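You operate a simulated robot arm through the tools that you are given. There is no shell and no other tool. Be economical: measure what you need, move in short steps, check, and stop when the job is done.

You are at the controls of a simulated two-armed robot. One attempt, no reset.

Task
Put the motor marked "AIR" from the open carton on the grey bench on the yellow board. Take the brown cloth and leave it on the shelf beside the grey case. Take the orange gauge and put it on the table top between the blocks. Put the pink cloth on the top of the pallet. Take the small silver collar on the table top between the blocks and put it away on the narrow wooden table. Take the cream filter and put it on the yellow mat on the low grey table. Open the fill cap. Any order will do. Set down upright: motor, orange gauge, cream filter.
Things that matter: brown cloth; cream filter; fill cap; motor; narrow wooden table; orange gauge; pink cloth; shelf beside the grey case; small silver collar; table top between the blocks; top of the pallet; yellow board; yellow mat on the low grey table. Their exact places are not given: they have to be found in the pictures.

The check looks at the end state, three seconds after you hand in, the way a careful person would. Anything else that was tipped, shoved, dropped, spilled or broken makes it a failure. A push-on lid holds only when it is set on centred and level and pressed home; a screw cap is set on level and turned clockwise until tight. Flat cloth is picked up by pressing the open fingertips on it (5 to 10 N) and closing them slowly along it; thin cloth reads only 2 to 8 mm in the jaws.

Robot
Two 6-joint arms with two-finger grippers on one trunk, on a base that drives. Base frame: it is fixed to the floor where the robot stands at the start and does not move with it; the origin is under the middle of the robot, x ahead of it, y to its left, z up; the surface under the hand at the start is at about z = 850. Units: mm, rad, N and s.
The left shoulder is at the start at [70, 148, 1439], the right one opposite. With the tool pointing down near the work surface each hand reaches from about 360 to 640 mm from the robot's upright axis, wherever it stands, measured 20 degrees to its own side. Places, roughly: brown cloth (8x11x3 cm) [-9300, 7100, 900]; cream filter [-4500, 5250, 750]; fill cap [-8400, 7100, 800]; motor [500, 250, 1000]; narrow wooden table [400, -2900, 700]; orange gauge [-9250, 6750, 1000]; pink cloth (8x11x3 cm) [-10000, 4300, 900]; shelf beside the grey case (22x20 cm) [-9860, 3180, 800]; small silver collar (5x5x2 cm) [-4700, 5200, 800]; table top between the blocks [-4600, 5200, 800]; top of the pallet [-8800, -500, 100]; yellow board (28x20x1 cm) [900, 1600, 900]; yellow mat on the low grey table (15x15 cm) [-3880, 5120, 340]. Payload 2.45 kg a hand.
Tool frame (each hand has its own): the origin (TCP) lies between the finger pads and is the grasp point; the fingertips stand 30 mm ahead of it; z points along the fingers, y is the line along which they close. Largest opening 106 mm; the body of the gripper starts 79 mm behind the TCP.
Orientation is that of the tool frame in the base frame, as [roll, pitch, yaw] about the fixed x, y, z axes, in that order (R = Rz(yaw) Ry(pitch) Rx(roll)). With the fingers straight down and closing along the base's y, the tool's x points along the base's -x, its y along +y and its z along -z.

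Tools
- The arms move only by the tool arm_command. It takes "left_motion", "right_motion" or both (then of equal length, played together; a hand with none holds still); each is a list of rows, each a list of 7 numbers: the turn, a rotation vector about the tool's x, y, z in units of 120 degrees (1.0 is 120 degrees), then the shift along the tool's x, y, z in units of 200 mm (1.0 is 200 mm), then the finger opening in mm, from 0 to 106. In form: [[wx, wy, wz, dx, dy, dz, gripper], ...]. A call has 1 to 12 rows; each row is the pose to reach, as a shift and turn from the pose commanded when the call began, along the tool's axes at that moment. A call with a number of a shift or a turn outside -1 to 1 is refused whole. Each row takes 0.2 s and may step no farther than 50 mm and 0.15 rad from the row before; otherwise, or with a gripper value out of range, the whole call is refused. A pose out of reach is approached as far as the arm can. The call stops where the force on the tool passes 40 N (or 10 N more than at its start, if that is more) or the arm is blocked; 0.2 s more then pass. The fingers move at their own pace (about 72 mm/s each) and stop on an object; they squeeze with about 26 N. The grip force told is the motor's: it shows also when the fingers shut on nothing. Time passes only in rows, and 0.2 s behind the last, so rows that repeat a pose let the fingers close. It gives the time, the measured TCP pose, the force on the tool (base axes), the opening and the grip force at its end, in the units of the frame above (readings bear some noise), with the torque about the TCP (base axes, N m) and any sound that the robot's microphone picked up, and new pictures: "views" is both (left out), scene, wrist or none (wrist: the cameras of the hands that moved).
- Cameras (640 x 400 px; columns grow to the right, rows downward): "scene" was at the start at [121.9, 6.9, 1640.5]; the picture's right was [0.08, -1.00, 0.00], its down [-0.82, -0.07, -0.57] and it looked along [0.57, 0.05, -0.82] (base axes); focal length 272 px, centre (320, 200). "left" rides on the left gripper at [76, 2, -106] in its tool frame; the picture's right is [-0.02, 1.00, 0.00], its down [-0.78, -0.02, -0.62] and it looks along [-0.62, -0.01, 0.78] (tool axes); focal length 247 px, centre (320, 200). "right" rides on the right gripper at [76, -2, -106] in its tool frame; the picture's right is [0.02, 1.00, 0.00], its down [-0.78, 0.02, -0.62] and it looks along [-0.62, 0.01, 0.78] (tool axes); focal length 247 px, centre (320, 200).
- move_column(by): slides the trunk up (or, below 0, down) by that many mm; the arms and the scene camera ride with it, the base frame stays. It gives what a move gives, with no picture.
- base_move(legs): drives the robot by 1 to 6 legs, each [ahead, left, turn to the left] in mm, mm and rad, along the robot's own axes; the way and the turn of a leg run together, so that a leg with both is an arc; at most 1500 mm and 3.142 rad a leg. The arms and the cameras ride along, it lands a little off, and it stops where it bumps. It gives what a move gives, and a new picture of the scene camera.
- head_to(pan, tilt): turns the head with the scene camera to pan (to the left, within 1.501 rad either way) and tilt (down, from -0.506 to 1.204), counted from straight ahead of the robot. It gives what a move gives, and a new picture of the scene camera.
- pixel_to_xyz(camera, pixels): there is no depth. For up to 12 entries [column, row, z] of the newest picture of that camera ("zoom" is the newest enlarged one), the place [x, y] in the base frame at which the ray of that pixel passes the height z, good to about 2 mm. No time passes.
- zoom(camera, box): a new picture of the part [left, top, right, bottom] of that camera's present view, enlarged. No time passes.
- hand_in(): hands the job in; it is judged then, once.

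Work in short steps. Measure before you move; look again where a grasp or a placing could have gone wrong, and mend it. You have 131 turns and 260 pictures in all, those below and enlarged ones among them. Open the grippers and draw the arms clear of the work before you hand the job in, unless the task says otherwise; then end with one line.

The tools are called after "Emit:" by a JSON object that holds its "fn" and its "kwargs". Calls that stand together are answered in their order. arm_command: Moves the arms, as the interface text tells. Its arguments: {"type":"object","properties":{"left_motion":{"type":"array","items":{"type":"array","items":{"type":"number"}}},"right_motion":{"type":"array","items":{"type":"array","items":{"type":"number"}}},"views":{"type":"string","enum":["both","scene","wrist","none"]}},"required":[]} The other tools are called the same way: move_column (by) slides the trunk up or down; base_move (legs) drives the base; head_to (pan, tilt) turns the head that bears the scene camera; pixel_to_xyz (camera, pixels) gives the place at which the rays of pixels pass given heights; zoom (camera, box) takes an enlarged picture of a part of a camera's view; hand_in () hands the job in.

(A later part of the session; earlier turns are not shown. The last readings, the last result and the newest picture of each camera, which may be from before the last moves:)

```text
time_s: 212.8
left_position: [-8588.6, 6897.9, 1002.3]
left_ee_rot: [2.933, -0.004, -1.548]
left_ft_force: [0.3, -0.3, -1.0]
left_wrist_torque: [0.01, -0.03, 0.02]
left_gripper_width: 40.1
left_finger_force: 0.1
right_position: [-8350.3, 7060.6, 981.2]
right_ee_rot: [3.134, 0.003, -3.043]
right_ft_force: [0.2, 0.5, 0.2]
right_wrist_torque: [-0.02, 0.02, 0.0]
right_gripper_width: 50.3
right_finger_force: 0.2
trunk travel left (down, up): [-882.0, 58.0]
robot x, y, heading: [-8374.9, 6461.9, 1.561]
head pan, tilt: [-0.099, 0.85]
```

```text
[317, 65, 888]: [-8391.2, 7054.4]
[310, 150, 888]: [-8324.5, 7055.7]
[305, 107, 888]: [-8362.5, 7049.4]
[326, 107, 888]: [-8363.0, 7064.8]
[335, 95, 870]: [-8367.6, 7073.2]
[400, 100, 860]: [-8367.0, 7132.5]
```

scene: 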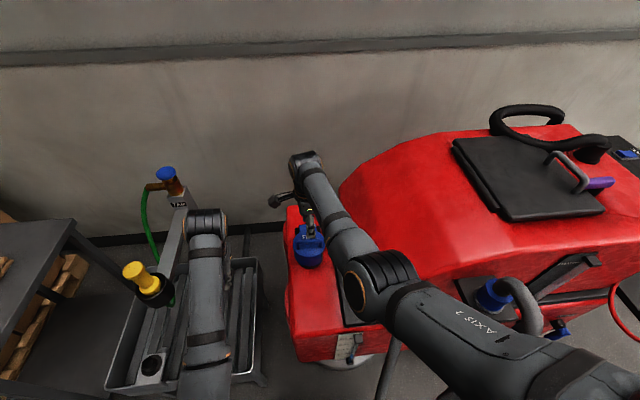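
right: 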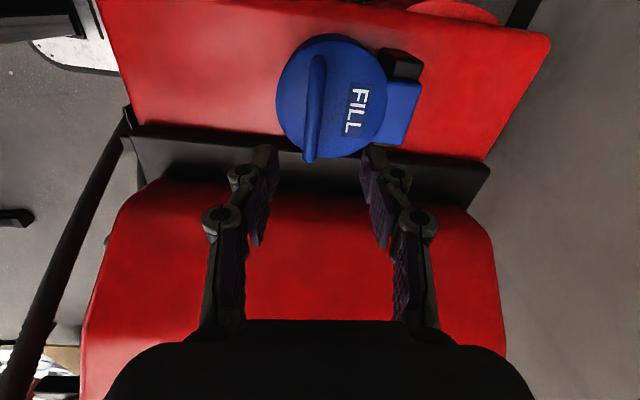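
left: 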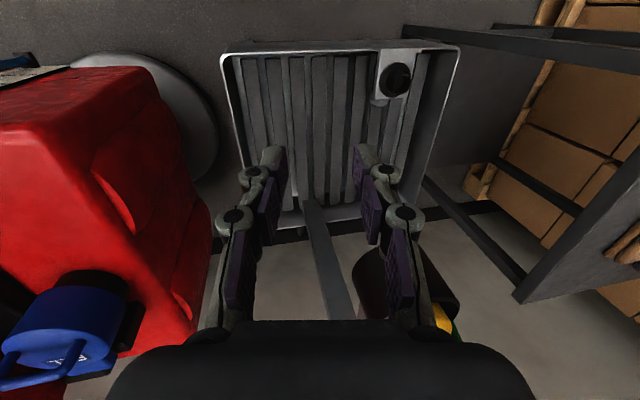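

Bar at y≈7056, x≈−8358. Finish the turn, align and lower to TCP ≈909 with opening 50.

Emit:
{"fn": "arm_command", "kwargs": {"right_motion": [[0, 0, 0.047, 0.03, -0.02, 0.1, 50], [0, 0, 0.047, 0.03, -0.02, 0.2, 50], [0, 0, 0.047, 0.03, -0.02, 0.28, 50], [0, 0, 0.047, 0.03, -0.02, 0.33, 50], [0, 0, 0.047, 0.03, -0.02, 0.36, 50]], "views": "wrist"}}

```text
time_s: 214.0
left_position: [-8587.4, 6898.0, 1002.9]
left_ee_rot: [2.932, -0.003, -1.548]
left_ft_force: [-0.1, 0.1, -0.2]
left_wrist_torque: [-0.01, -0.01, 0.0]
left_gripper_width: 40.1
left_finger_force: 0.1
right_position: [-8355.9, 7051.7, 912.9]
right_ee_rot: [3.133, -0.001, -3.135]
right_ft_force: [-0.5, 0.3, 0.0]
right_wrist_torque: [0.0, 0.01, 0.0]
right_gripper_width: 49.8
right_finger_force: 0.0
right hand out of reach, approached as far as the arm can: row 5
trunk travel left (down, up): [-882.0, 58.0]
robot x, y, heading: [-8377.8, 6463.9, 1.559]
head pan, tilt: [-0.099, 0.85]
```

right: 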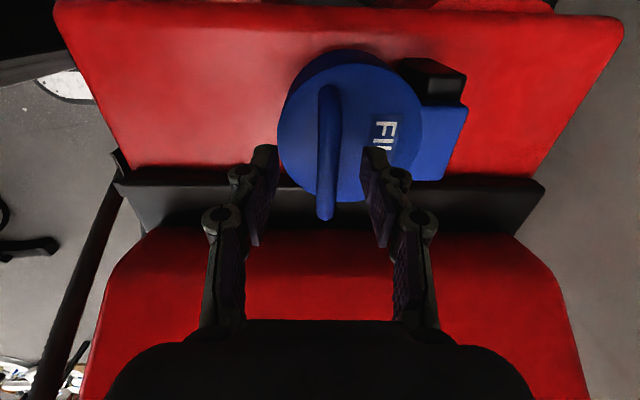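

Bar lies between the fingers. Lower the trunk 7 mm and close on the bar.

Emit:
{"fn": "move_column", "kwargs": {"by": -7}}

Emit:
{"fn": "arm_command", "kwargs": {"right_motion": [[0, 0, 0, 0, 0.01, 0, 35], [0, 0, 0, 0, 0.015, 0, 15], [0, 0, 0, 0, 0.015, 0, 5], [0, 0, 0, 0, 0.015, 0, 5], [0, 0, 0, 0, 0.015, 0, 5]], "views": "wrist"}}

```text
time_s: 214.5
left_position: [-8589.0, 6897.6, 995.1]
left_ee_rot: [2.934, -0.005, -1.549]
left_ft_force: [0.6, 0.0, -0.4]
left_wrist_torque: [-0.05, 0.0, -0.03]
left_gripper_width: 39.9
left_finger_force: 0.1
right_position: [-8355.0, 7052.1, 905.7]
right_ee_rot: [3.134, -0.002, -3.138]
right_ft_force: [-0.4, -1.1, -0.3]
right_wrist_torque: [0.0, 0.03, 0.0]
right_gripper_width: 49.9
right_finger_force: 0.1
trunk travel left (down, up): [-875.0, 65.0]
robot x, y, heading: [-8379.9, 6461.0, 1.564]
head pan, tilt: [-0.099, 0.85]
```

```text
time_s: 215.7
left_position: [-8589.5, 6899.5, 994.9]
left_ee_rot: [2.933, -0.007, -1.548]
left_ft_force: [-0.5, -0.2, -0.3]
left_wrist_torque: [-0.01, 0.02, 0.01]
left_gripper_width: 39.9
left_finger_force: 0.1
right_position: [-8354.1, 7056.0, 906.1]
right_ee_rot: [3.133, -0.002, -3.137]
right_ft_force: [-1.1, 12.3, 3.7]
right_wrist_torque: [0.2, 0.04, -0.26]
right_gripper_width: 11.5
right_finger_force: 39.2
trunk travel left (down, up): [-875.0, 65.0]
robot x, y, heading: [-8378.5, 6460.5, 1.561]
head pan, tilt: [-0.099, 0.85]
```

right: 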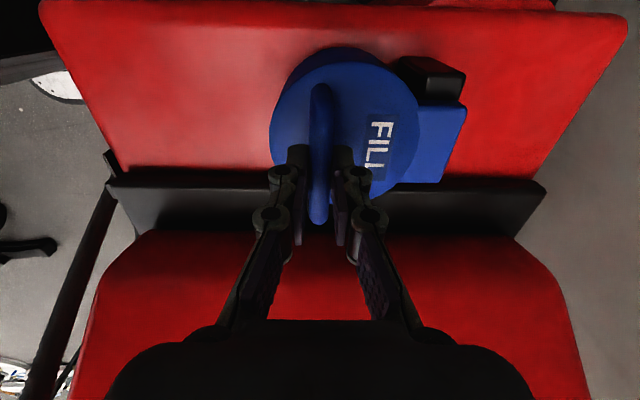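

Bar is gripped (11.5 mm). Lift along an arc about the hinge (y≈7118), letting the bar pivot in the pads.

Emit:
{"fn": "arm_command", "kwargs": {"right_motion": [[0, 0, 0, 0, 0.022, -0.044, 5], [0.02, 0, 0, 0, 0.048, -0.085, 5], [0.04, 0, 0, 0, 0.081, -0.12, 5]], "views": "both"}}

```text
time_s: 216.5
left_position: [-8588.9, 6902.1, 992.9]
left_ee_rot: [2.934, -0.008, -1.546]
left_ft_force: [0.3, 0.4, -0.1]
left_wrist_torque: [-0.05, 0.01, -0.01]
left_gripper_width: 40.1
left_finger_force: 0.2
right_position: [-8348.1, 7059.4, 930.1]
right_ee_rot: [-3.087, -0.005, -3.135]
right_ft_force: [-0.5, 0.8, -0.5]
right_wrist_torque: [-0.04, 0.03, -0.01]
right_gripper_width: 0.0
right_finger_force: 28.8
right hand out of reach, approached as far as the arm can: row 2, 3
trunk travel left (down, up): [-875.0, 65.0]
robot x, y, heading: [-8382.6, 6460.1, 1.567]
head pan, tilt: [-0.099, 0.85]
stopped in row 3 (right hand): the force on the tool passed its limit at 65 N (the readings are from after the stop); the commanded pose is now the measured one
```

scene: 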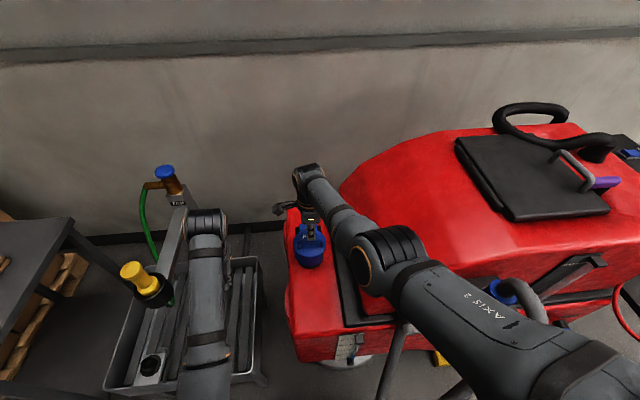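
right: 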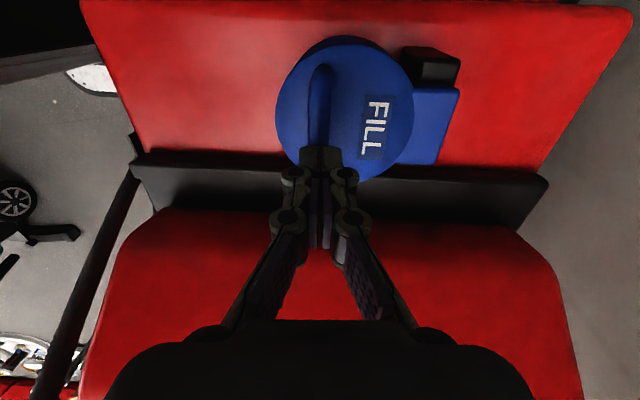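

The bar slipped (65 N, arm at its far limit). Better geometry: base further left so the right arm runs straight. I measure the gun/holder to keep the left arm clear.

Emit:
{"fn": "pixel_to_xyz", "kwargs": {"camera": "scene", "pixels": [[130, 268, 950], [130, 268, 900], [155, 293, 850], [155, 293, 800], [166, 172, 1000], [5, 270, 860], [72, 222, 860], [290, 210, 800], [347, 300, 820]]}}

Emit:
{"fn": "zoom", "kwargs": {"camera": "scene", "box": [240, 180, 400, 300]}}

```text
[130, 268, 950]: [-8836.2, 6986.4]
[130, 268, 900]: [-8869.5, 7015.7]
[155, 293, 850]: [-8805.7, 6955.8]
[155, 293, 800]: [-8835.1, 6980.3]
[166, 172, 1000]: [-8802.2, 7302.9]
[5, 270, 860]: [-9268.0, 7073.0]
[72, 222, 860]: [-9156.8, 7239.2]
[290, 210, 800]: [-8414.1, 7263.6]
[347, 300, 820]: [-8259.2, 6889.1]
```

```text
3.33 times, centred on (320, 240) of scene
```

zoom: 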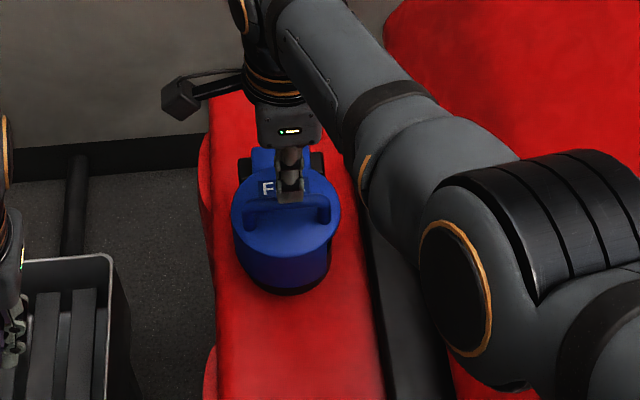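

Gun/holder sits at x≤−8775. Raise the right hand and slide the base 100 mm left (left hand stays ≥30 mm clear).

Emit:
{"fn": "arm_command", "kwargs": {"right_motion": [[-0.02, 0, 0, 0, 0, -0.15, 20], [-0.026, 0, 0, 0, 0, -0.3, 50]], "views": "none"}}

Emit:
{"fn": "base_move", "kwargs": {"legs": [[0, 100, 0]]}}

```text
time_s: 217.1
left_position: [-8589.0, 6898.6, 993.0]
left_ee_rot: [2.934, -0.005, -1.547]
left_ft_force: [0.7, 0.7, -0.5]
left_wrist_torque: [-0.02, -0.01, -0.01]
left_gripper_width: 40.2
left_finger_force: 0.1
right_position: [-8338.6, 7065.0, 995.4]
right_ee_rot: [3.13, 0.002, 3.141]
right_ft_force: [-0.2, -0.5, -0.2]
right_wrist_torque: [0.0, 0.02, -0.01]
right_gripper_width: 50.1
right_finger_force: 0.0
trunk travel left (down, up): [-875.0, 65.0]
robot x, y, heading: [-8374.8, 6463.3, 1.557]
head pan, tilt: [-0.099, 0.85]
```

```text
time_s: 218.2
left_position: [-8690.3, 6897.3, 995.1]
left_ee_rot: [2.934, -0.004, -1.541]
left_ft_force: [2.0, -0.9, 1.3]
left_wrist_torque: [0.01, -0.01, -0.01]
left_gripper_width: 41.1
left_finger_force: 0.0
right_position: [-8440.9, 7061.5, 993.1]
right_ee_rot: [3.133, 0.0, -3.138]
right_ft_force: [0.1, 1.0, -0.6]
right_wrist_torque: [0.01, -0.02, -0.02]
right_gripper_width: 49.9
right_finger_force: 0.0
trunk travel left (down, up): [-875.0, 65.0]
robot x, y, heading: [-8476.7, 6461.0, 1.567]
head pan, tilt: [-0.099, 0.85]
```

scene: 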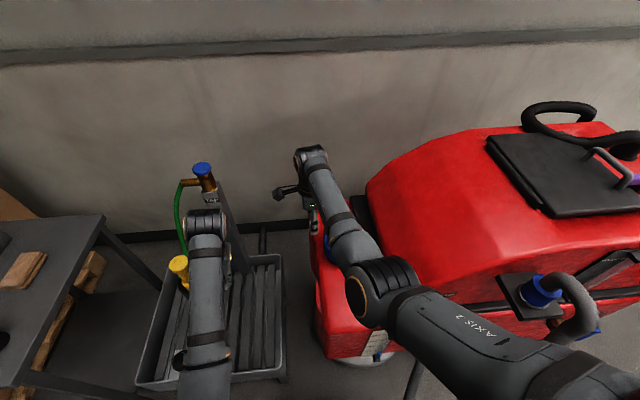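

Now bring the right hand back over the bar (+85 x), lower the trunk 40, then check.

Emit:
{"fn": "arm_command", "kwargs": {"right_motion": [[0, 0, 0, -0.2, -0.01, 0, 50], [0, 0, 0, -0.4, -0.025, 0, 50], [0, 0, 0, -0.425, -0.025, 0, 50]], "views": "none"}}

Emit:
{"fn": "move_column", "kwargs": {"by": -40}}

Emit:
{"fn": "arm_command", "kwargs": {"right_motion": [[0, 0, 0, 0, 0, 0.1, 50], [0, 0, 0, 0, 0, 0.12, 50]], "views": "both"}}

```text
time_s: 219.0
left_position: [-8692.0, 6897.4, 996.8]
left_ee_rot: [2.935, -0.004, -1.54]
left_ft_force: [1.1, -1.2, 0.5]
left_wrist_torque: [-0.01, -0.01, 0.02]
left_gripper_width: 42.1
left_finger_force: 0.1
right_position: [-8357.9, 7055.2, 995.4]
right_ee_rot: [3.132, 0.002, -3.137]
right_ft_force: [-0.2, -0.9, 0.4]
right_wrist_torque: [0.0, 0.01, 0.03]
right_gripper_width: 50.1
right_finger_force: 0.0
trunk travel left (down, up): [-875.0, 65.0]
robot x, y, heading: [-8475.5, 6467.2, 1.574]
head pan, tilt: [-0.099, 0.85]
```

```text
time_s: 219.8
left_position: [-8689.6, 6897.3, 954.9]
left_ee_rot: [2.934, -0.002, -1.544]
left_ft_force: [9.5, -4.3, 2.0]
left_wrist_torque: [0.13, 0.28, 0.13]
left_gripper_width: 39.4
left_finger_force: 0.0
right_position: [-8356.4, 7056.0, 955.3]
right_ee_rot: [3.13, 0.0, -3.137]
right_ft_force: [-0.1, -0.1, 0.6]
right_wrist_torque: [-0.03, -0.04, -0.01]
right_gripper_width: 49.8
right_finger_force: 0.0
trunk travel left (down, up): [-835.0, 105.0]
robot x, y, heading: [-8477.4, 6460.7, 1.564]
head pan, tilt: [-0.099, 0.85]
```

```text
time_s: 220.4
left_position: [-8690.4, 6896.6, 955.4]
left_ee_rot: [2.935, -0.004, -1.544]
left_ft_force: [10.0, -5.2, 0.8]
left_wrist_torque: [0.15, 0.24, 0.15]
left_gripper_width: 37.7
left_finger_force: 0.0
right_position: [-8355.0, 7056.8, 931.4]
right_ee_rot: [3.131, 0.001, -3.139]
right_ft_force: [0.2, -0.6, 0.2]
right_wrist_torque: [-0.02, 0.01, 0.0]
right_gripper_width: 49.9
right_finger_force: 0.0
trunk travel left (down, up): [-835.0, 105.0]
robot x, y, heading: [-8476.1, 6461.8, 1.572]
head pan, tilt: [-0.099, 0.85]
```

scene: 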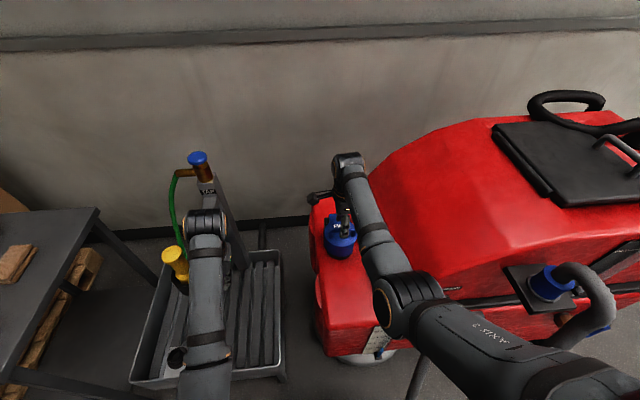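
right: 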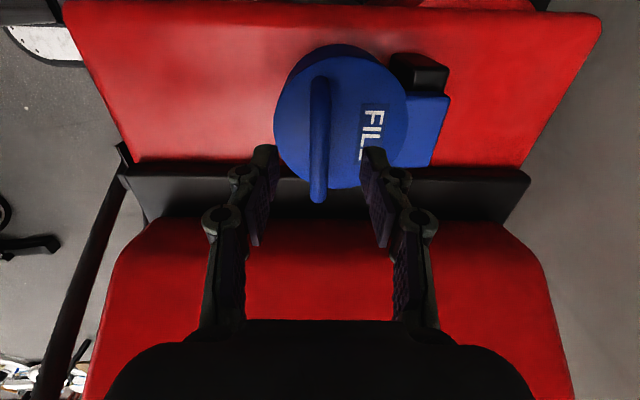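

The left finger is touching the gun (10 N). I close the left fingers and pull it up/away a little while the right hand descends toward the bar.

Emit:
{"fn": "arm_command", "kwargs": {"left_motion": [[0, 0, 0, 0, -0.03, 0, 5], [0, 0, 0, 0, -0.05, -0.05, 0], [0, 0, 0, 0, -0.05, -0.1, 0]], "right_motion": [[0, 0, 0, 0, 0.0, 0.05, 50], [0, 0, 0, 0, 0.0, 0.1, 50], [0, 0, 0, 0, 0.0, 0.135, 40]], "views": "both"}}

```text
time_s: 221.2
left_position: [-8700.3, 6892.6, 967.0]
left_ee_rot: [2.869, -0.022, -1.538]
left_ft_force: [28.7, -6.4, -13.8]
left_wrist_torque: [-0.28, -0.84, -0.15]
left_gripper_width: 0.0
left_finger_force: 26.2
right_position: [-8352.6, 7057.4, 902.2]
right_ee_rot: [3.131, -0.003, -3.138]
right_ft_force: [-0.2, 0.8, 0.5]
right_wrist_torque: [-0.02, -0.01, -0.03]
right_gripper_width: 40.2
right_finger_force: 0.1
trunk travel left (down, up): [-835.0, 105.0]
robot x, y, heading: [-8476.0, 6465.7, 1.576]
head pan, tilt: [-0.099, 0.85]
```

scene: 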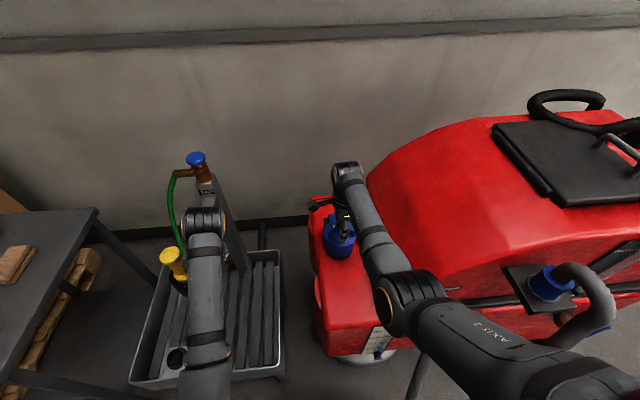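
right: 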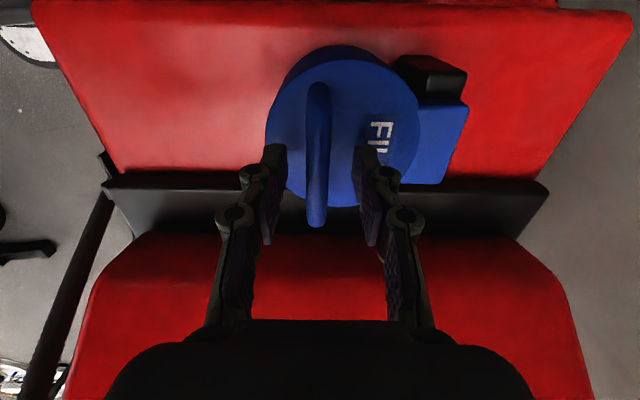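
left: 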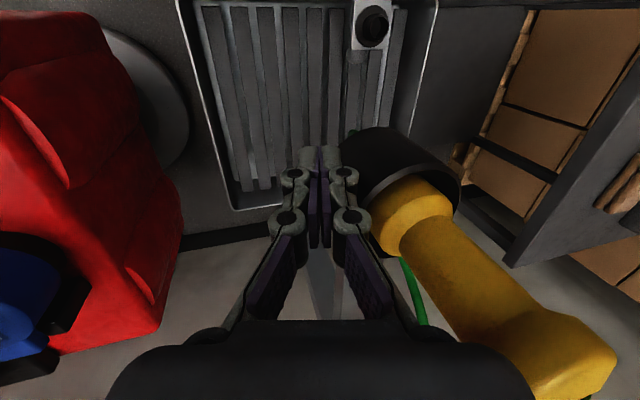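

Straighten the left hand's roll, which swings its tips away from the gun.

Emit:
{"fn": "arm_command", "kwargs": {"left_motion": [[0.04, 0, 0, 0, 0, 0.02, 0], [0.09, 0, 0, 0, -0.02, 0.04, 0], [0.13, 0, 0, 0, -0.04, 0.06, 0]], "views": "wrist"}}

```text
time_s: 222.1
left_position: [-8673.7, 6898.5, 959.9]
left_ee_rot: [-3.074, -0.002, -1.54]
left_ft_force: [-0.2, 0.0, -0.3]
left_wrist_torque: [-0.02, -0.09, -0.01]
left_gripper_width: 0.0
left_finger_force: 26.1
right_position: [-8358.0, 7057.9, 903.9]
right_ee_rot: [3.131, 0.002, -3.137]
right_ft_force: [-0.2, 0.2, 0.0]
right_wrist_torque: [-0.01, -0.03, 0.02]
right_gripper_width: 40.1
right_finger_force: 0.1
trunk travel left (down, up): [-835.0, 105.0]
robot x, y, heading: [-8476.1, 6460.5, 1.569]
head pan, tilt: [-0.099, 0.85]
```

left: 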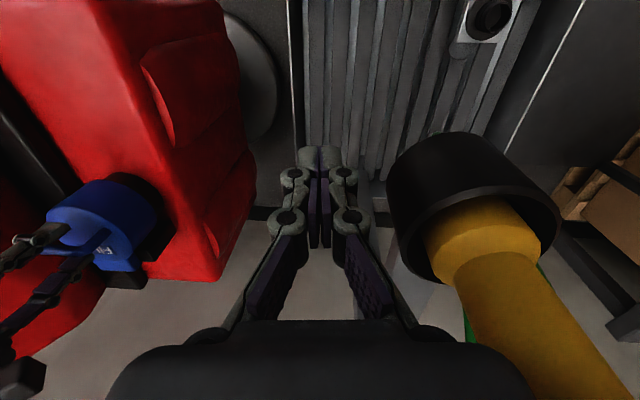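

Left hand free, gun intact. Close the right hand on the bar and pull slowly along the arc.

Emit:
{"fn": "arm_command", "kwargs": {"right_motion": [[0, 0, 0, 0, 0, 0.02, 25], [0, 0, 0, 0, 0, 0.02, 5], [0, 0, 0, 0, 0, 0.02, 5], [0, 0, 0, 0, 0, 0.02, 5], [0, 0, 0, 0, 0, 0.01, 5], [0, 0, 0, 0, 0.003, 0.0, 5], [0, 0, 0, 0, 0.006, -0.01, 5], [0, 0, 0, 0, 0.009, -0.02, 5]], "views": "wrist"}}

```text
time_s: 223.8
left_position: [-8673.0, 6900.9, 956.6]
left_ee_rot: [-3.077, -0.006, -1.54]
left_ft_force: [1.8, -0.4, -0.4]
left_wrist_torque: [-0.01, 0.01, 0.0]
left_gripper_width: 0.0
left_finger_force: 26.3
right_position: [-8356.1, 7062.2, 907.0]
right_ee_rot: [3.134, 0.001, -3.136]
right_ft_force: [-0.6, 10.2, -12.2]
right_wrist_torque: [-0.01, 0.08, -0.13]
right_gripper_width: 11.2
right_finger_force: 38.7
trunk travel left (down, up): [-835.0, 105.0]
robot x, y, heading: [-8476.4, 6462.0, 1.571]
head pan, tilt: [-0.099, 0.85]
```

right: 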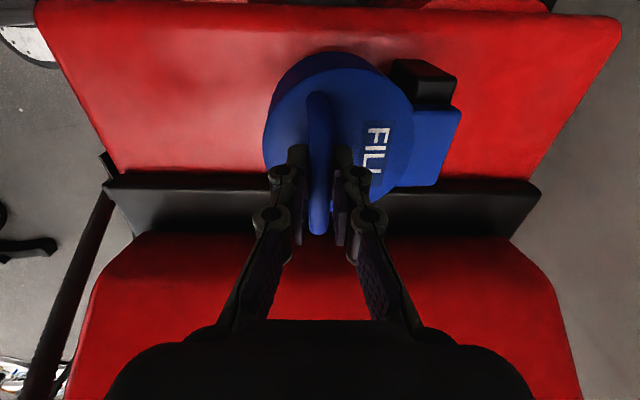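

It is moving (12 N, still gripped). Continue slowly along the arc.

Emit:
{"fn": "arm_command", "kwargs": {"right_motion": [[0.012, 0, 0, 0, 0.0095, -0.0175, 5], [0.025, 0, 0, 0, 0.02, -0.034, 5], [0.04, 0, 0, 0, 0.0315, -0.05, 5], [0.055, 0, 0, 0, 0.0435, -0.065, 5], [0.07, 0, 0, 0, 0.0565, -0.08, 5], [0.085, 0, 0, 0, 0.07, -0.094, 5]], "views": "both"}}

```text
time_s: 225.0
left_position: [-8672.5, 6903.6, 956.5]
left_ee_rot: [-3.076, -0.01, -1.542]
left_ft_force: [-0.2, 0.0, 0.3]
left_wrist_torque: [0.0, -0.02, -0.02]
left_gripper_width: 0.0
left_finger_force: 26.0
right_position: [-8357.4, 7073.0, 917.0]
right_ee_rot: [-3.014, -0.001, -3.138]
right_ft_force: [-2.7, 20.0, -26.3]
right_wrist_torque: [0.22, -0.1, -0.11]
right_gripper_width: 11.2
right_finger_force: 38.2
trunk travel left (down, up): [-835.0, 105.0]
robot x, y, heading: [-8477.6, 6462.6, 1.57]
head pan, tilt: [-0.099, 0.85]
stopped in row 5 (right hand): the force on the tool passed its limit at 42 N (the readings are from after the stop); the commanded pose is now the measured one
```

scene: 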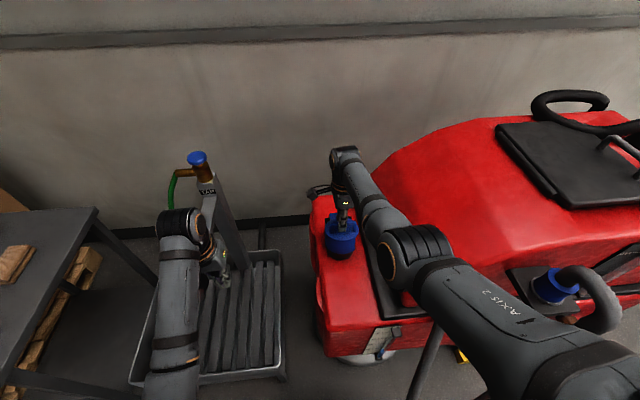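
right: 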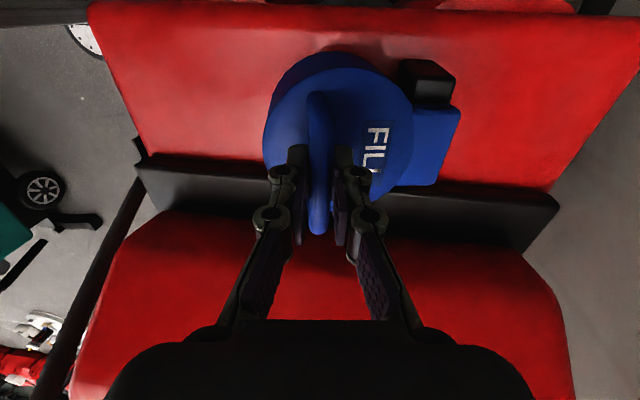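

The residual force (+20 y, −26 z) shows the hinge is lower, so the path must go more toward +y. I recompute the arc and turn the hand with the lid.

Emit:
{"fn": "arm_command", "kwargs": {"right_motion": [[0.03, 0, 0, 0, 0.023, -0.016, 5], [0.06, 0, 0, 0, 0.048, -0.034, 5], [0.09, 0, 0, 0, 0.074, -0.05, 5], [0.12, 0, 0, 0, 0.1015, -0.065, 5]], "views": "wrist"}}

```text
time_s: 225.3
left_position: [-8672.7, 6903.8, 956.7]
left_ee_rot: [-3.076, -0.01, -1.538]
left_ft_force: [0.0, -0.2, -0.1]
left_wrist_torque: [0.05, 0.0, 0.0]
left_gripper_width: 0.2
left_finger_force: 26.2
right_position: [-8355.5, 7071.7, 918.4]
right_ee_rot: [-2.999, -0.003, -3.14]
right_ft_force: [-3.5, 25.2, -28.7]
right_wrist_torque: [0.36, -0.15, -0.12]
right_gripper_width: 12.0
right_finger_force: 38.4
right hand out of reach, approached as far as the arm can: row 1
trunk travel left (down, up): [-835.0, 105.0]
robot x, y, heading: [-8480.4, 6463.5, 1.567]
head pan, tilt: [-0.099, 0.85]
stopped in row 1 (right hand): the force on the tool passed its limit at 52 N (the readings are from after the stop); the commanded pose is now the measured one
```

right: 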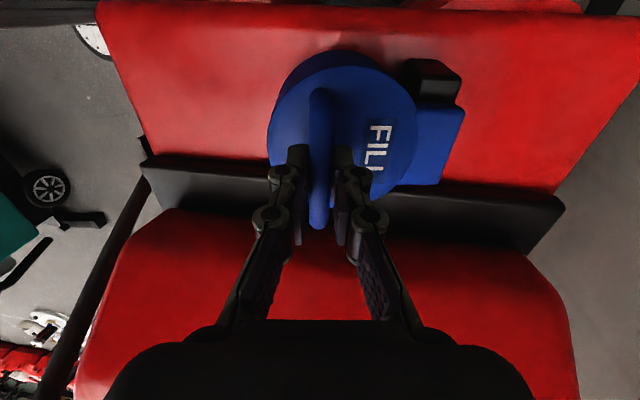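

I zoom the scene to see whether the lid is actually lifting.

Emit:
{"fn": "zoom", "kwargs": {"camera": "scene", "box": [300, 180, 400, 270]}}

Emit:
{"fn": "zoom", "kwargs": {"camera": "right", "box": [240, 30, 480, 250]}}

Emit:
{"fn": "zoom", "kwargs": {"camera": "left", "box": [0, 100, 240, 300]}}

```text
4.44 times, centred on (350, 225) of scene
```

zoom: 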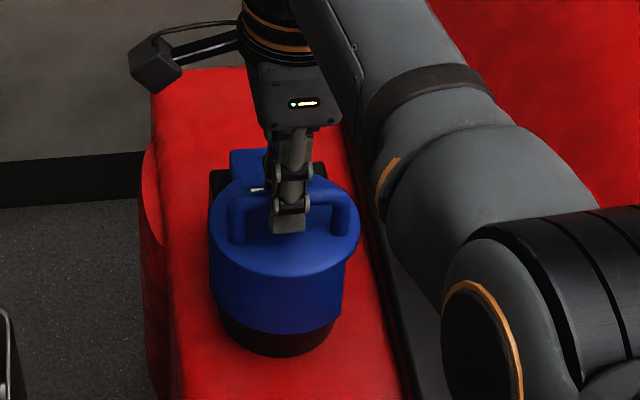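

```text
1.82 times, centred on (360, 140) of right
```

zoom: 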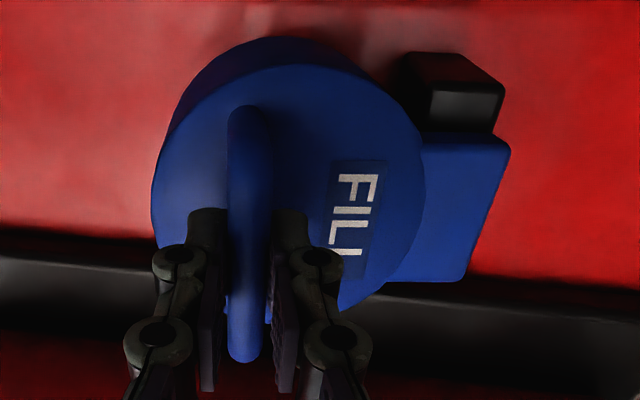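

```text
2.00 times, centred on (120, 200) of left
```

zoom: 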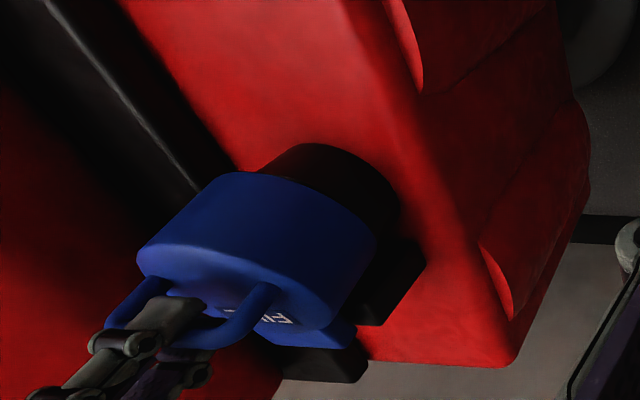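

The lid front has lifted (more black neck visible), but the arm is at its far limit because of the tilt. I un-tilt the hand while moving along +y/+z, then use small base/trunk moves for more travel.

Emit:
{"fn": "arm_command", "kwargs": {"right_motion": [[-0.02, 0, 0, 0, 0.014, -0.01, 5], [-0.045, 0, 0, 0, 0.03, -0.02, 5], [-0.068, 0, 0, 0, 0.045, -0.032, 5]], "views": "none"}}

Emit:
{"fn": "base_move", "kwargs": {"legs": [[22, 0, 0]]}}

Emit:
{"fn": "zoom", "kwargs": {"camera": "scene", "box": [300, 180, 400, 270]}}

```text
time_s: 226.1
left_position: [-8672.4, 6901.8, 956.9]
left_ee_rot: [-3.077, -0.009, -1.539]
left_ft_force: [0.1, 0.6, 0.0]
left_wrist_torque: [-0.03, 0.0, 0.0]
left_gripper_width: 0.1
left_finger_force: 25.7
right_position: [-8355.8, 7076.2, 926.4]
right_ee_rot: [-3.138, -0.002, -3.137]
right_ft_force: [-2.0, 9.9, -16.9]
right_wrist_torque: [0.02, 0.16, -0.02]
right_gripper_width: 11.5
right_finger_force: 38.9
trunk travel left (down, up): [-835.0, 105.0]
robot x, y, heading: [-8475.3, 6465.1, 1.57]
head pan, tilt: [-0.099, 0.85]
```

```text
time_s: 226.9
left_position: [-8673.1, 6915.5, 961.1]
left_ee_rot: [-3.074, 0.002, -1.541]
left_ft_force: [-0.2, -0.1, 0.0]
left_wrist_torque: [-0.02, 0.02, -0.01]
left_gripper_width: 0.0
left_finger_force: 25.7
right_position: [-8357.3, 7092.9, 932.9]
right_ee_rot: [3.136, -0.003, -3.138]
right_ft_force: [1.1, -13.2, 24.8]
right_wrist_torque: [-0.21, -0.21, 0.2]
right_gripper_width: 11.7
right_finger_force: 38.5
trunk travel left (down, up): [-835.0, 105.0]
robot x, y, heading: [-8480.3, 6482.1, 1.57]
head pan, tilt: [-0.099, 0.85]
```

scene: 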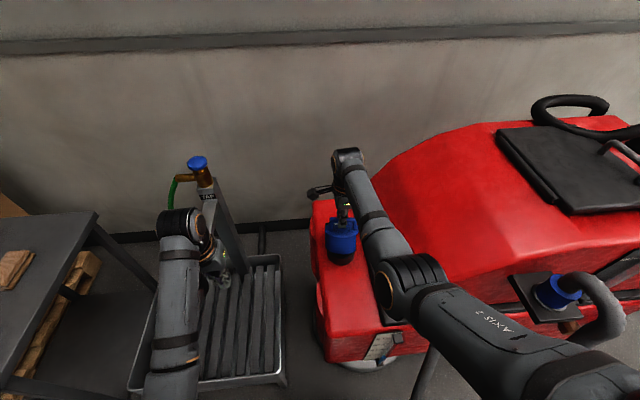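

```text
4.44 times, centred on (350, 225) of scene
```

zoom: 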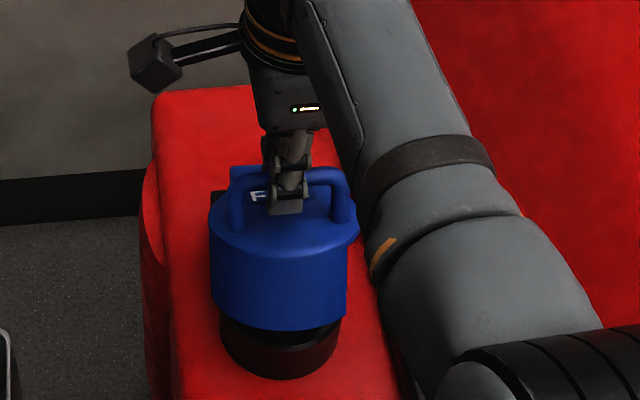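

The lid is opening well (~27°). The fitted path circle centre is (y 7142, z 839), R≈106; continue along it: +31 y, +12 z.

Emit:
{"fn": "arm_command", "kwargs": {"right_motion": [[0, 0, 0, 0, 0.02, -0.025, 5], [0, 0, 0, 0, 0.05, -0.042, 5], [0, 0, 0, 0, 0.085, -0.053, 5], [0, 0, 0, 0, 0.12, -0.06, 5], [0, 0, 0, 0, 0.155, -0.065, 5]], "views": "both"}}

```text
time_s: 228.1
left_position: [-8672.7, 6921.4, 959.1]
left_ee_rot: [-3.075, -0.005, -1.541]
left_ft_force: [-0.1, 0.2, 0.3]
left_wrist_torque: [-0.01, -0.02, -0.03]
left_gripper_width: 0.0
left_finger_force: 26.0
right_position: [-8354.9, 7127.4, 943.0]
right_ee_rot: [3.137, 0.001, -3.136]
right_ft_force: [-3.0, -1.3, 3.9]
right_wrist_torque: [-0.11, 0.21, 0.41]
right_gripper_width: 11.6
right_finger_force: 38.3
trunk travel left (down, up): [-835.0, 105.0]
robot x, y, heading: [-8477.3, 6486.4, 1.569]
head pan, tilt: [-0.099, 0.85]
```

scene: 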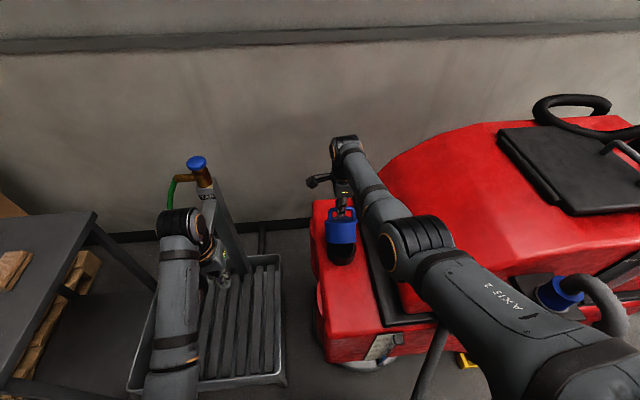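
right: 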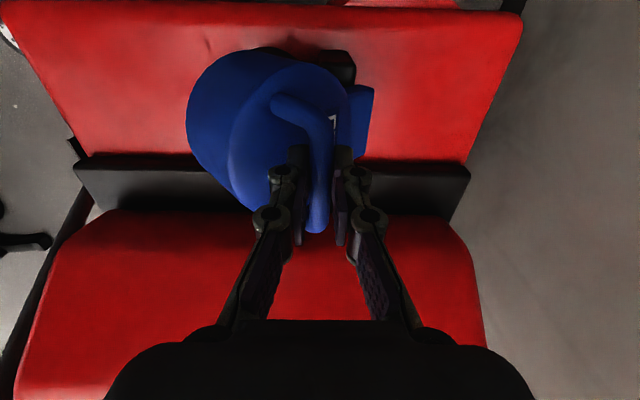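

Very smooth, lid ~50° open. Continue +50 y, −4 z.

Emit:
{"fn": "arm_command", "kwargs": {"right_motion": [[0, 0, 0, 0, 0.05, -0.005, 5], [0, 0, 0, 0, 0.1, -0.005, 5], [0, 0, 0, 0, 0.15, 0, 5], [0, 0, 0, 0, 0.2, 0.01, 5], [0, 0, 0, 0, 0.25, 0.02, 5], [0, 0, 0, 0, 0.3, 0.04, 5]], "views": "both"}}

```text
time_s: 229.5
left_position: [-8676.7, 6924.3, 957.3]
left_ee_rot: [-3.072, -0.007, -1.54]
left_ft_force: [0.0, -0.1, 0.2]
left_wrist_torque: [-0.01, -0.01, 0.04]
left_gripper_width: 0.0
left_finger_force: 26.4
right_position: [-8355.9, 7140.5, 944.1]
right_ee_rot: [-3.138, 0.002, -3.137]
right_ft_force: [-20.0, 0.3, -22.1]
right_wrist_torque: [-0.04, 0.42, 0.37]
right_gripper_width: 11.7
right_finger_force: 38.8
right hand out of reach, approached as far as the arm can: row 2, 3, 4, 5, 6
trunk travel left (down, up): [-835.0, 105.0]
robot x, y, heading: [-8480.0, 6483.7, 1.576]
head pan, tilt: [-0.099, 0.85]
```

scene: 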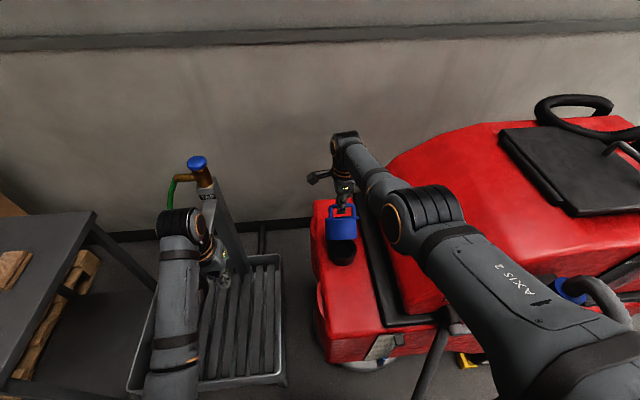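
right: 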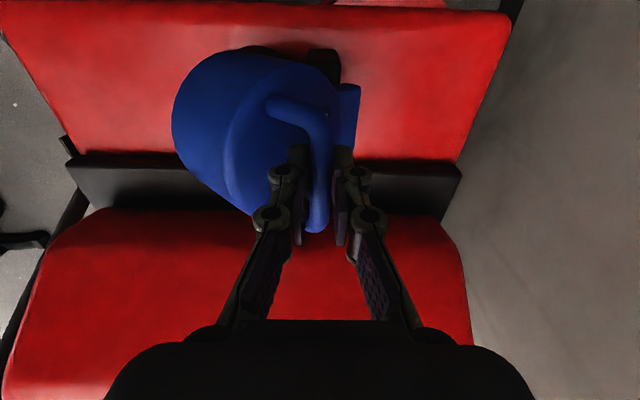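

Far limit again at ~58° open. Use the base: forward 40 mm.

Emit:
{"fn": "base_move", "kwargs": {"legs": [[40, 0, 0]]}}

Emit:
{"fn": "zoom", "kwargs": {"camera": "scene", "box": [300, 180, 400, 270]}}

```text
time_s: 230.4
left_position: [-8672.8, 6958.0, 959.9]
left_ee_rot: [-3.076, -0.001, -1.542]
left_ft_force: [0.1, -1.2, -0.3]
left_wrist_torque: [0.07, 0.01, 0.0]
left_gripper_width: 0.0
left_finger_force: 26.4
right_position: [-8352.0, 7175.8, 947.2]
right_ee_rot: [3.141, 0.003, -3.135]
right_ft_force: [-10.7, -6.8, -17.7]
right_wrist_torque: [-0.14, 0.14, 0.47]
right_gripper_width: 11.9
right_finger_force: 39.0
trunk travel left (down, up): [-835.0, 105.0]
robot x, y, heading: [-8480.4, 6523.7, 1.568]
head pan, tilt: [-0.099, 0.85]
```

scene: 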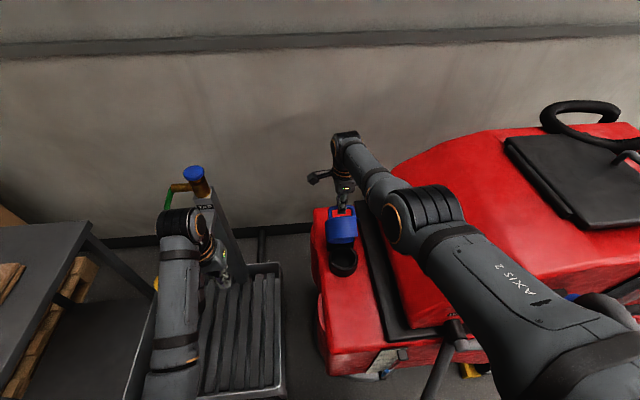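

```text
4.44 times, centred on (350, 225) of scene
```

zoom: 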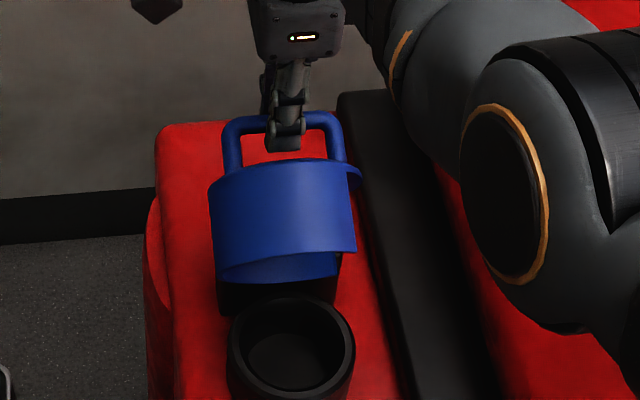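

Lid ~75–80° open, neck visible. One more base nudge of 28 mm to bring it past vertical.

Emit:
{"fn": "base_move", "kwargs": {"legs": [[28, 0, 0]]}}

Emit:
{"fn": "arm_command", "kwargs": {"right_motion": [[0, 0, 0, 0, 0.03, 0.02, 5], [0, 0, 0, 0, 0.05, 0.03, 20], [0, 0, 0, 0, 0.05, 0.03, 50], [0, 0, 0, 0, 0.05, 0.03, 50]], "views": "scene"}}

Emit:
{"fn": "zoom", "kwargs": {"camera": "scene", "box": [300, 180, 400, 270]}}

```text
time_s: 231.2
left_position: [-8673.4, 6986.1, 960.9]
left_ee_rot: [-3.076, -0.001, -1.542]
left_ft_force: [0.9, 0.7, -0.2]
left_wrist_torque: [0.07, -0.02, -0.01]
left_gripper_width: 0.0
left_finger_force: 25.7
right_position: [-8350.9, 7199.5, 944.4]
right_ee_rot: [-3.132, 0.0, -3.139]
right_ft_force: [-4.3, -16.6, -28.7]
right_wrist_torque: [-0.3, 0.22, 0.65]
right_gripper_width: 12.4
right_finger_force: 39.5
trunk travel left (down, up): [-835.0, 105.0]
robot x, y, heading: [-8478.6, 6551.4, 1.568]
head pan, tilt: [-0.099, 0.85]
```

scene: 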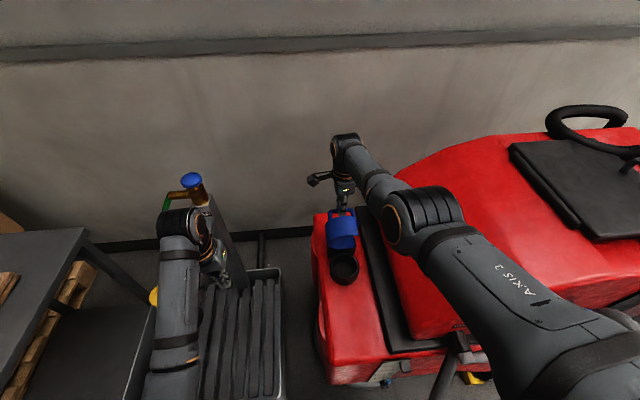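

```text
time_s: 232.2
left_position: [-8672.8, 6989.8, 960.3]
left_ee_rot: [-3.078, -0.007, -1.541]
left_ft_force: [-0.3, 0.4, 0.6]
left_wrist_torque: [0.0, 0.0, 0.0]
left_gripper_width: 0.0
left_finger_force: 26.2
right_position: [-8349.3, 7200.8, 938.0]
right_ee_rot: [-3.13, -0.001, -3.138]
right_ft_force: [-1.4, 0.1, 0.6]
right_wrist_torque: [0.0, -0.02, -0.02]
right_gripper_width: 49.5
right_finger_force: 0.1
right hand out of reach, approached as far as the arm can: row 1, 2, 3, 4
trunk travel left (down, up): [-835.0, 105.0]
robot x, y, heading: [-8477.3, 6552.0, 1.57]
head pan, tilt: [-0.099, 0.85]
```

scene: 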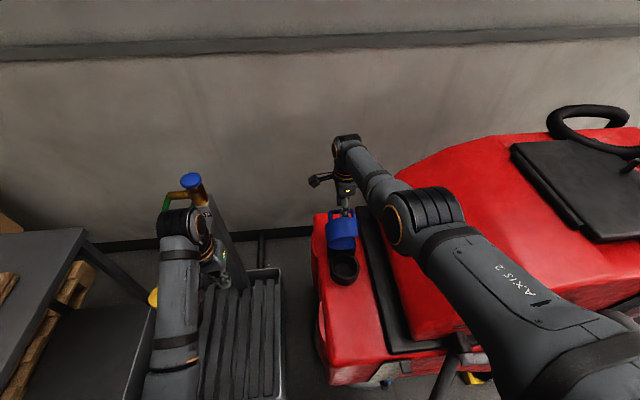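

```text
4.44 times, centred on (350, 225) of scene
```

zoom: 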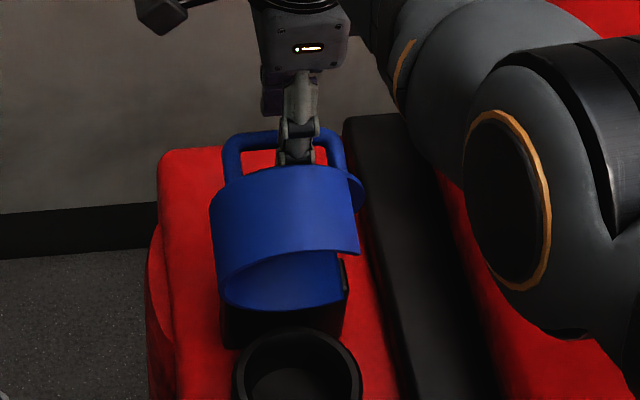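

Lid stands open on its own. Raise the right hand straight up out of the loop, then check.

Emit:
{"fn": "arm_command", "kwargs": {"right_motion": [[0, 0, 0, 0, 0, -0.1, 50], [0, 0, 0, 0, 0, -0.25, 50], [0, 0, 0, 0, -0.05, -0.45, 50]], "views": "none"}}

Emit:
{"fn": "base_move", "kwargs": {"legs": [[-280, 0, 0]]}}

Emit:
{"fn": "zoom", "kwargs": {"camera": "scene", "box": [280, 120, 420, 220]}}

```text
time_s: 233.1
left_position: [-8672.9, 6988.3, 959.4]
left_ee_rot: [-3.076, -0.002, -1.54]
left_ft_force: [-1.4, 0.1, 0.8]
left_wrist_torque: [0.04, 0.01, 0.01]
left_gripper_width: 0.0
left_finger_force: 25.8
right_position: [-8349.9, 7190.8, 1032.0]
right_ee_rot: [-3.13, -0.002, -3.136]
right_ft_force: [1.1, -0.7, -0.4]
right_wrist_torque: [-0.01, -0.01, 0.0]
right_gripper_width: 49.8
right_finger_force: 0.0
trunk travel left (down, up): [-835.0, 105.0]
robot x, y, heading: [-8476.3, 6555.3, 1.566]
head pan, tilt: [-0.099, 0.85]
```

```text
time_s: 235.0
left_position: [-8673.5, 6713.5, 957.8]
left_ee_rot: [-3.077, -0.005, -1.543]
left_ft_force: [-0.4, -0.5, 0.5]
left_wrist_torque: [-0.02, -0.01, 0.01]
left_gripper_width: 0.1
left_finger_force: 26.2
right_position: [-8350.1, 6917.8, 1029.9]
right_ee_rot: [-3.131, -0.001, -3.139]
right_ft_force: [-0.3, 0.5, 0.9]
right_wrist_torque: [-0.02, 0.0, -0.05]
right_gripper_width: 50.1
right_finger_force: 0.0
trunk travel left (down, up): [-835.0, 105.0]
robot x, y, heading: [-8480.5, 6276.5, 1.561]
head pan, tilt: [-0.099, 0.85]
```

scene: 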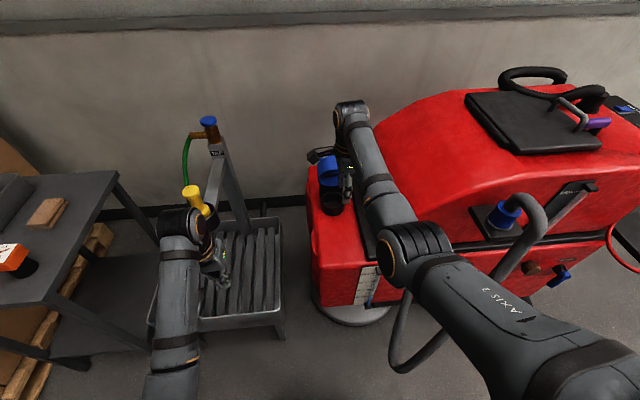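

```text
4.00 times, centred on (350, 170) of scene
```

zoom: 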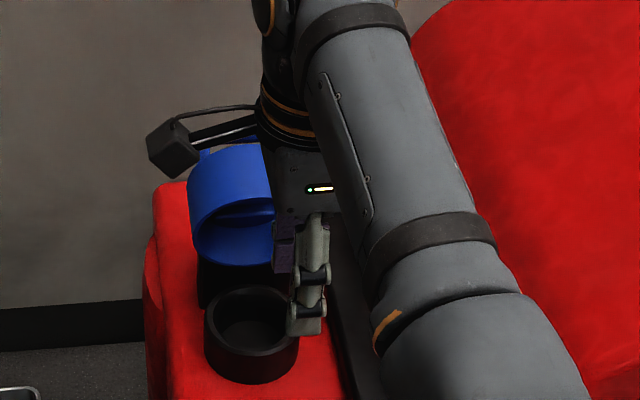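

Cap is open. Next the gauge and brown cloth: raise the trunk 100 and slide left to x≈−9380, then look down at the table.

Emit:
{"fn": "move_column", "kwargs": {"by": 100}}

Emit:
{"fn": "base_move", "kwargs": {"legs": [[-40, 0, 0], [0, 900, 0]]}}

Emit:
{"fn": "head_to", "kwargs": {"pan": 0.0, "tilt": 0.95}}

```text
time_s: 236.3
left_position: [-8673.2, 6711.8, 1057.9]
left_ee_rot: [-3.077, -0.004, -1.543]
left_ft_force: [-0.1, 0.3, 0.2]
left_wrist_torque: [0.01, 0.02, 0.01]
left_gripper_width: 0.0
left_finger_force: 26.4
right_position: [-8350.9, 6917.2, 1130.3]
right_ee_rot: [-3.132, 0.0, -3.137]
right_ft_force: [-0.4, -0.5, 0.8]
right_wrist_torque: [0.01, 0.0, -0.01]
right_gripper_width: 50.1
right_finger_force: 0.1
trunk travel left (down, up): [-935.0, 5.0]
robot x, y, heading: [-8478.6, 6279.7, 1.567]
head pan, tilt: [-0.099, 0.85]
```

```text
time_s: 241.6
left_position: [-9581.3, 6675.6, 1058.9]
left_ee_rot: [-3.078, -0.004, -1.545]
left_ft_force: [0.3, -0.6, 0.3]
left_wrist_torque: [0.0, 0.04, 0.01]
left_gripper_width: 0.0
left_finger_force: 25.3
right_position: [-9256.9, 6879.0, 1129.8]
right_ee_rot: [-3.133, -0.002, 3.141]
right_ft_force: [0.9, 0.1, -0.6]
right_wrist_torque: [0.0, -0.03, 0.01]
right_gripper_width: 50.0
right_finger_force: 0.0
trunk travel left (down, up): [-935.0, 5.0]
robot x, y, heading: [-9393.7, 6239.4, 1.569]
head pan, tilt: [-0.099, 0.85]
```

scene: 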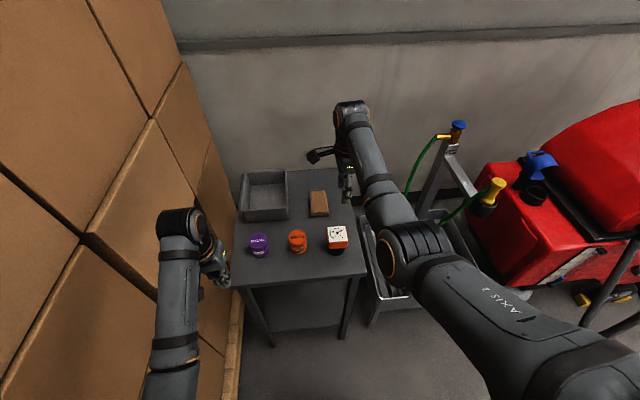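

```text
time_s: 242.2
left_position: [-9581.6, 6676.6, 1058.7]
left_ee_rot: [-3.077, -0.005, -1.544]
left_ft_force: [-0.5, -0.1, -0.7]
left_wrist_torque: [0.0, 0.02, -0.01]
left_gripper_width: 0.0
left_finger_force: 25.8
right_position: [-9257.8, 6879.0, 1129.6]
right_ee_rot: [-3.13, -0.001, -3.141]
right_ft_force: [0.3, -0.3, 0.0]
right_wrist_torque: [-0.02, 0.0, 0.05]
right_gripper_width: 50.2
right_finger_force: 0.0
trunk travel left (down, up): [-935.0, 5.0]
robot x, y, heading: [-9391.1, 6241.3, 1.565]
head pan, tilt: [0.0, 0.949]
```

scene: 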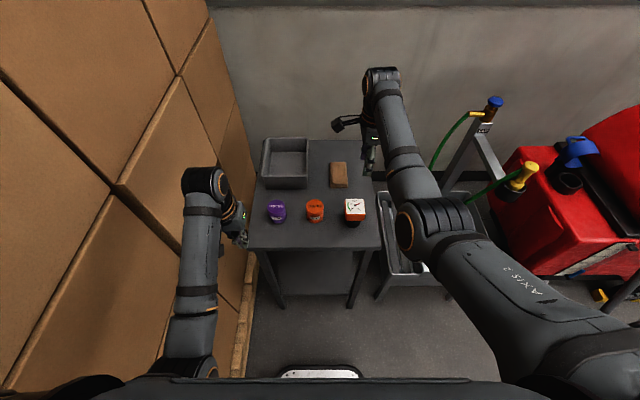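

Gauge at (355,210), cloth at (339,175). Measure, and take the right-wrist view.

Emit:
{"fn": "zoom", "kwargs": {"camera": "scene", "box": [240, 120, 400, 260]}}

Emit:
{"fn": "zoom", "kwargs": {"camera": "right", "box": [0, 0, 640, 399]}}

Emit:
{"fn": "pixel_to_xyz", "kwargs": {"camera": "scene", "pixels": [[355, 209, 900], [355, 209, 950], [339, 175, 840], [339, 175, 870], [247, 248, 800], [380, 248, 800], [247, 248, 850], [380, 248, 850], [335, 142, 850]]}}

Emit:
{"fn": "pixel_to_xyz", "kwargs": {"camera": "zoom", "pixels": [[320, 100, 850]]}}

```text
2.86 times, centred on (320, 190) of scene
```

zoom: 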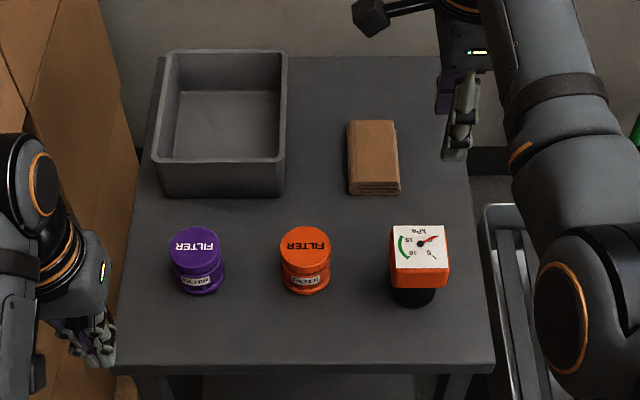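

```text
1.00 times, centred on (320, 200) of right (not enlarged: the box is as wide or as high as the picture)
```

zoom: 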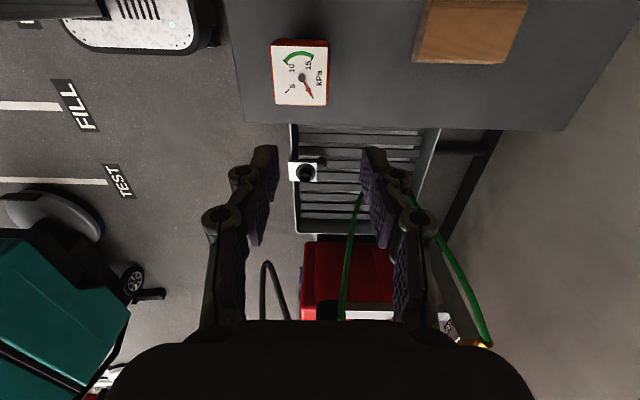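

```text
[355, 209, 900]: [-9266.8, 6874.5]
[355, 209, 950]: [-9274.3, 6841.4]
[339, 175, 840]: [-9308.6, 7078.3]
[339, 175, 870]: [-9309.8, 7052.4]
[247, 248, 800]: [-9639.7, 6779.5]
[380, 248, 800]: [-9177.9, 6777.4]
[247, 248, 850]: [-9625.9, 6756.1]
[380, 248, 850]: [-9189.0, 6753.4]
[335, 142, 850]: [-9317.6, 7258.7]
```

```text
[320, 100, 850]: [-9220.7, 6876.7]
```

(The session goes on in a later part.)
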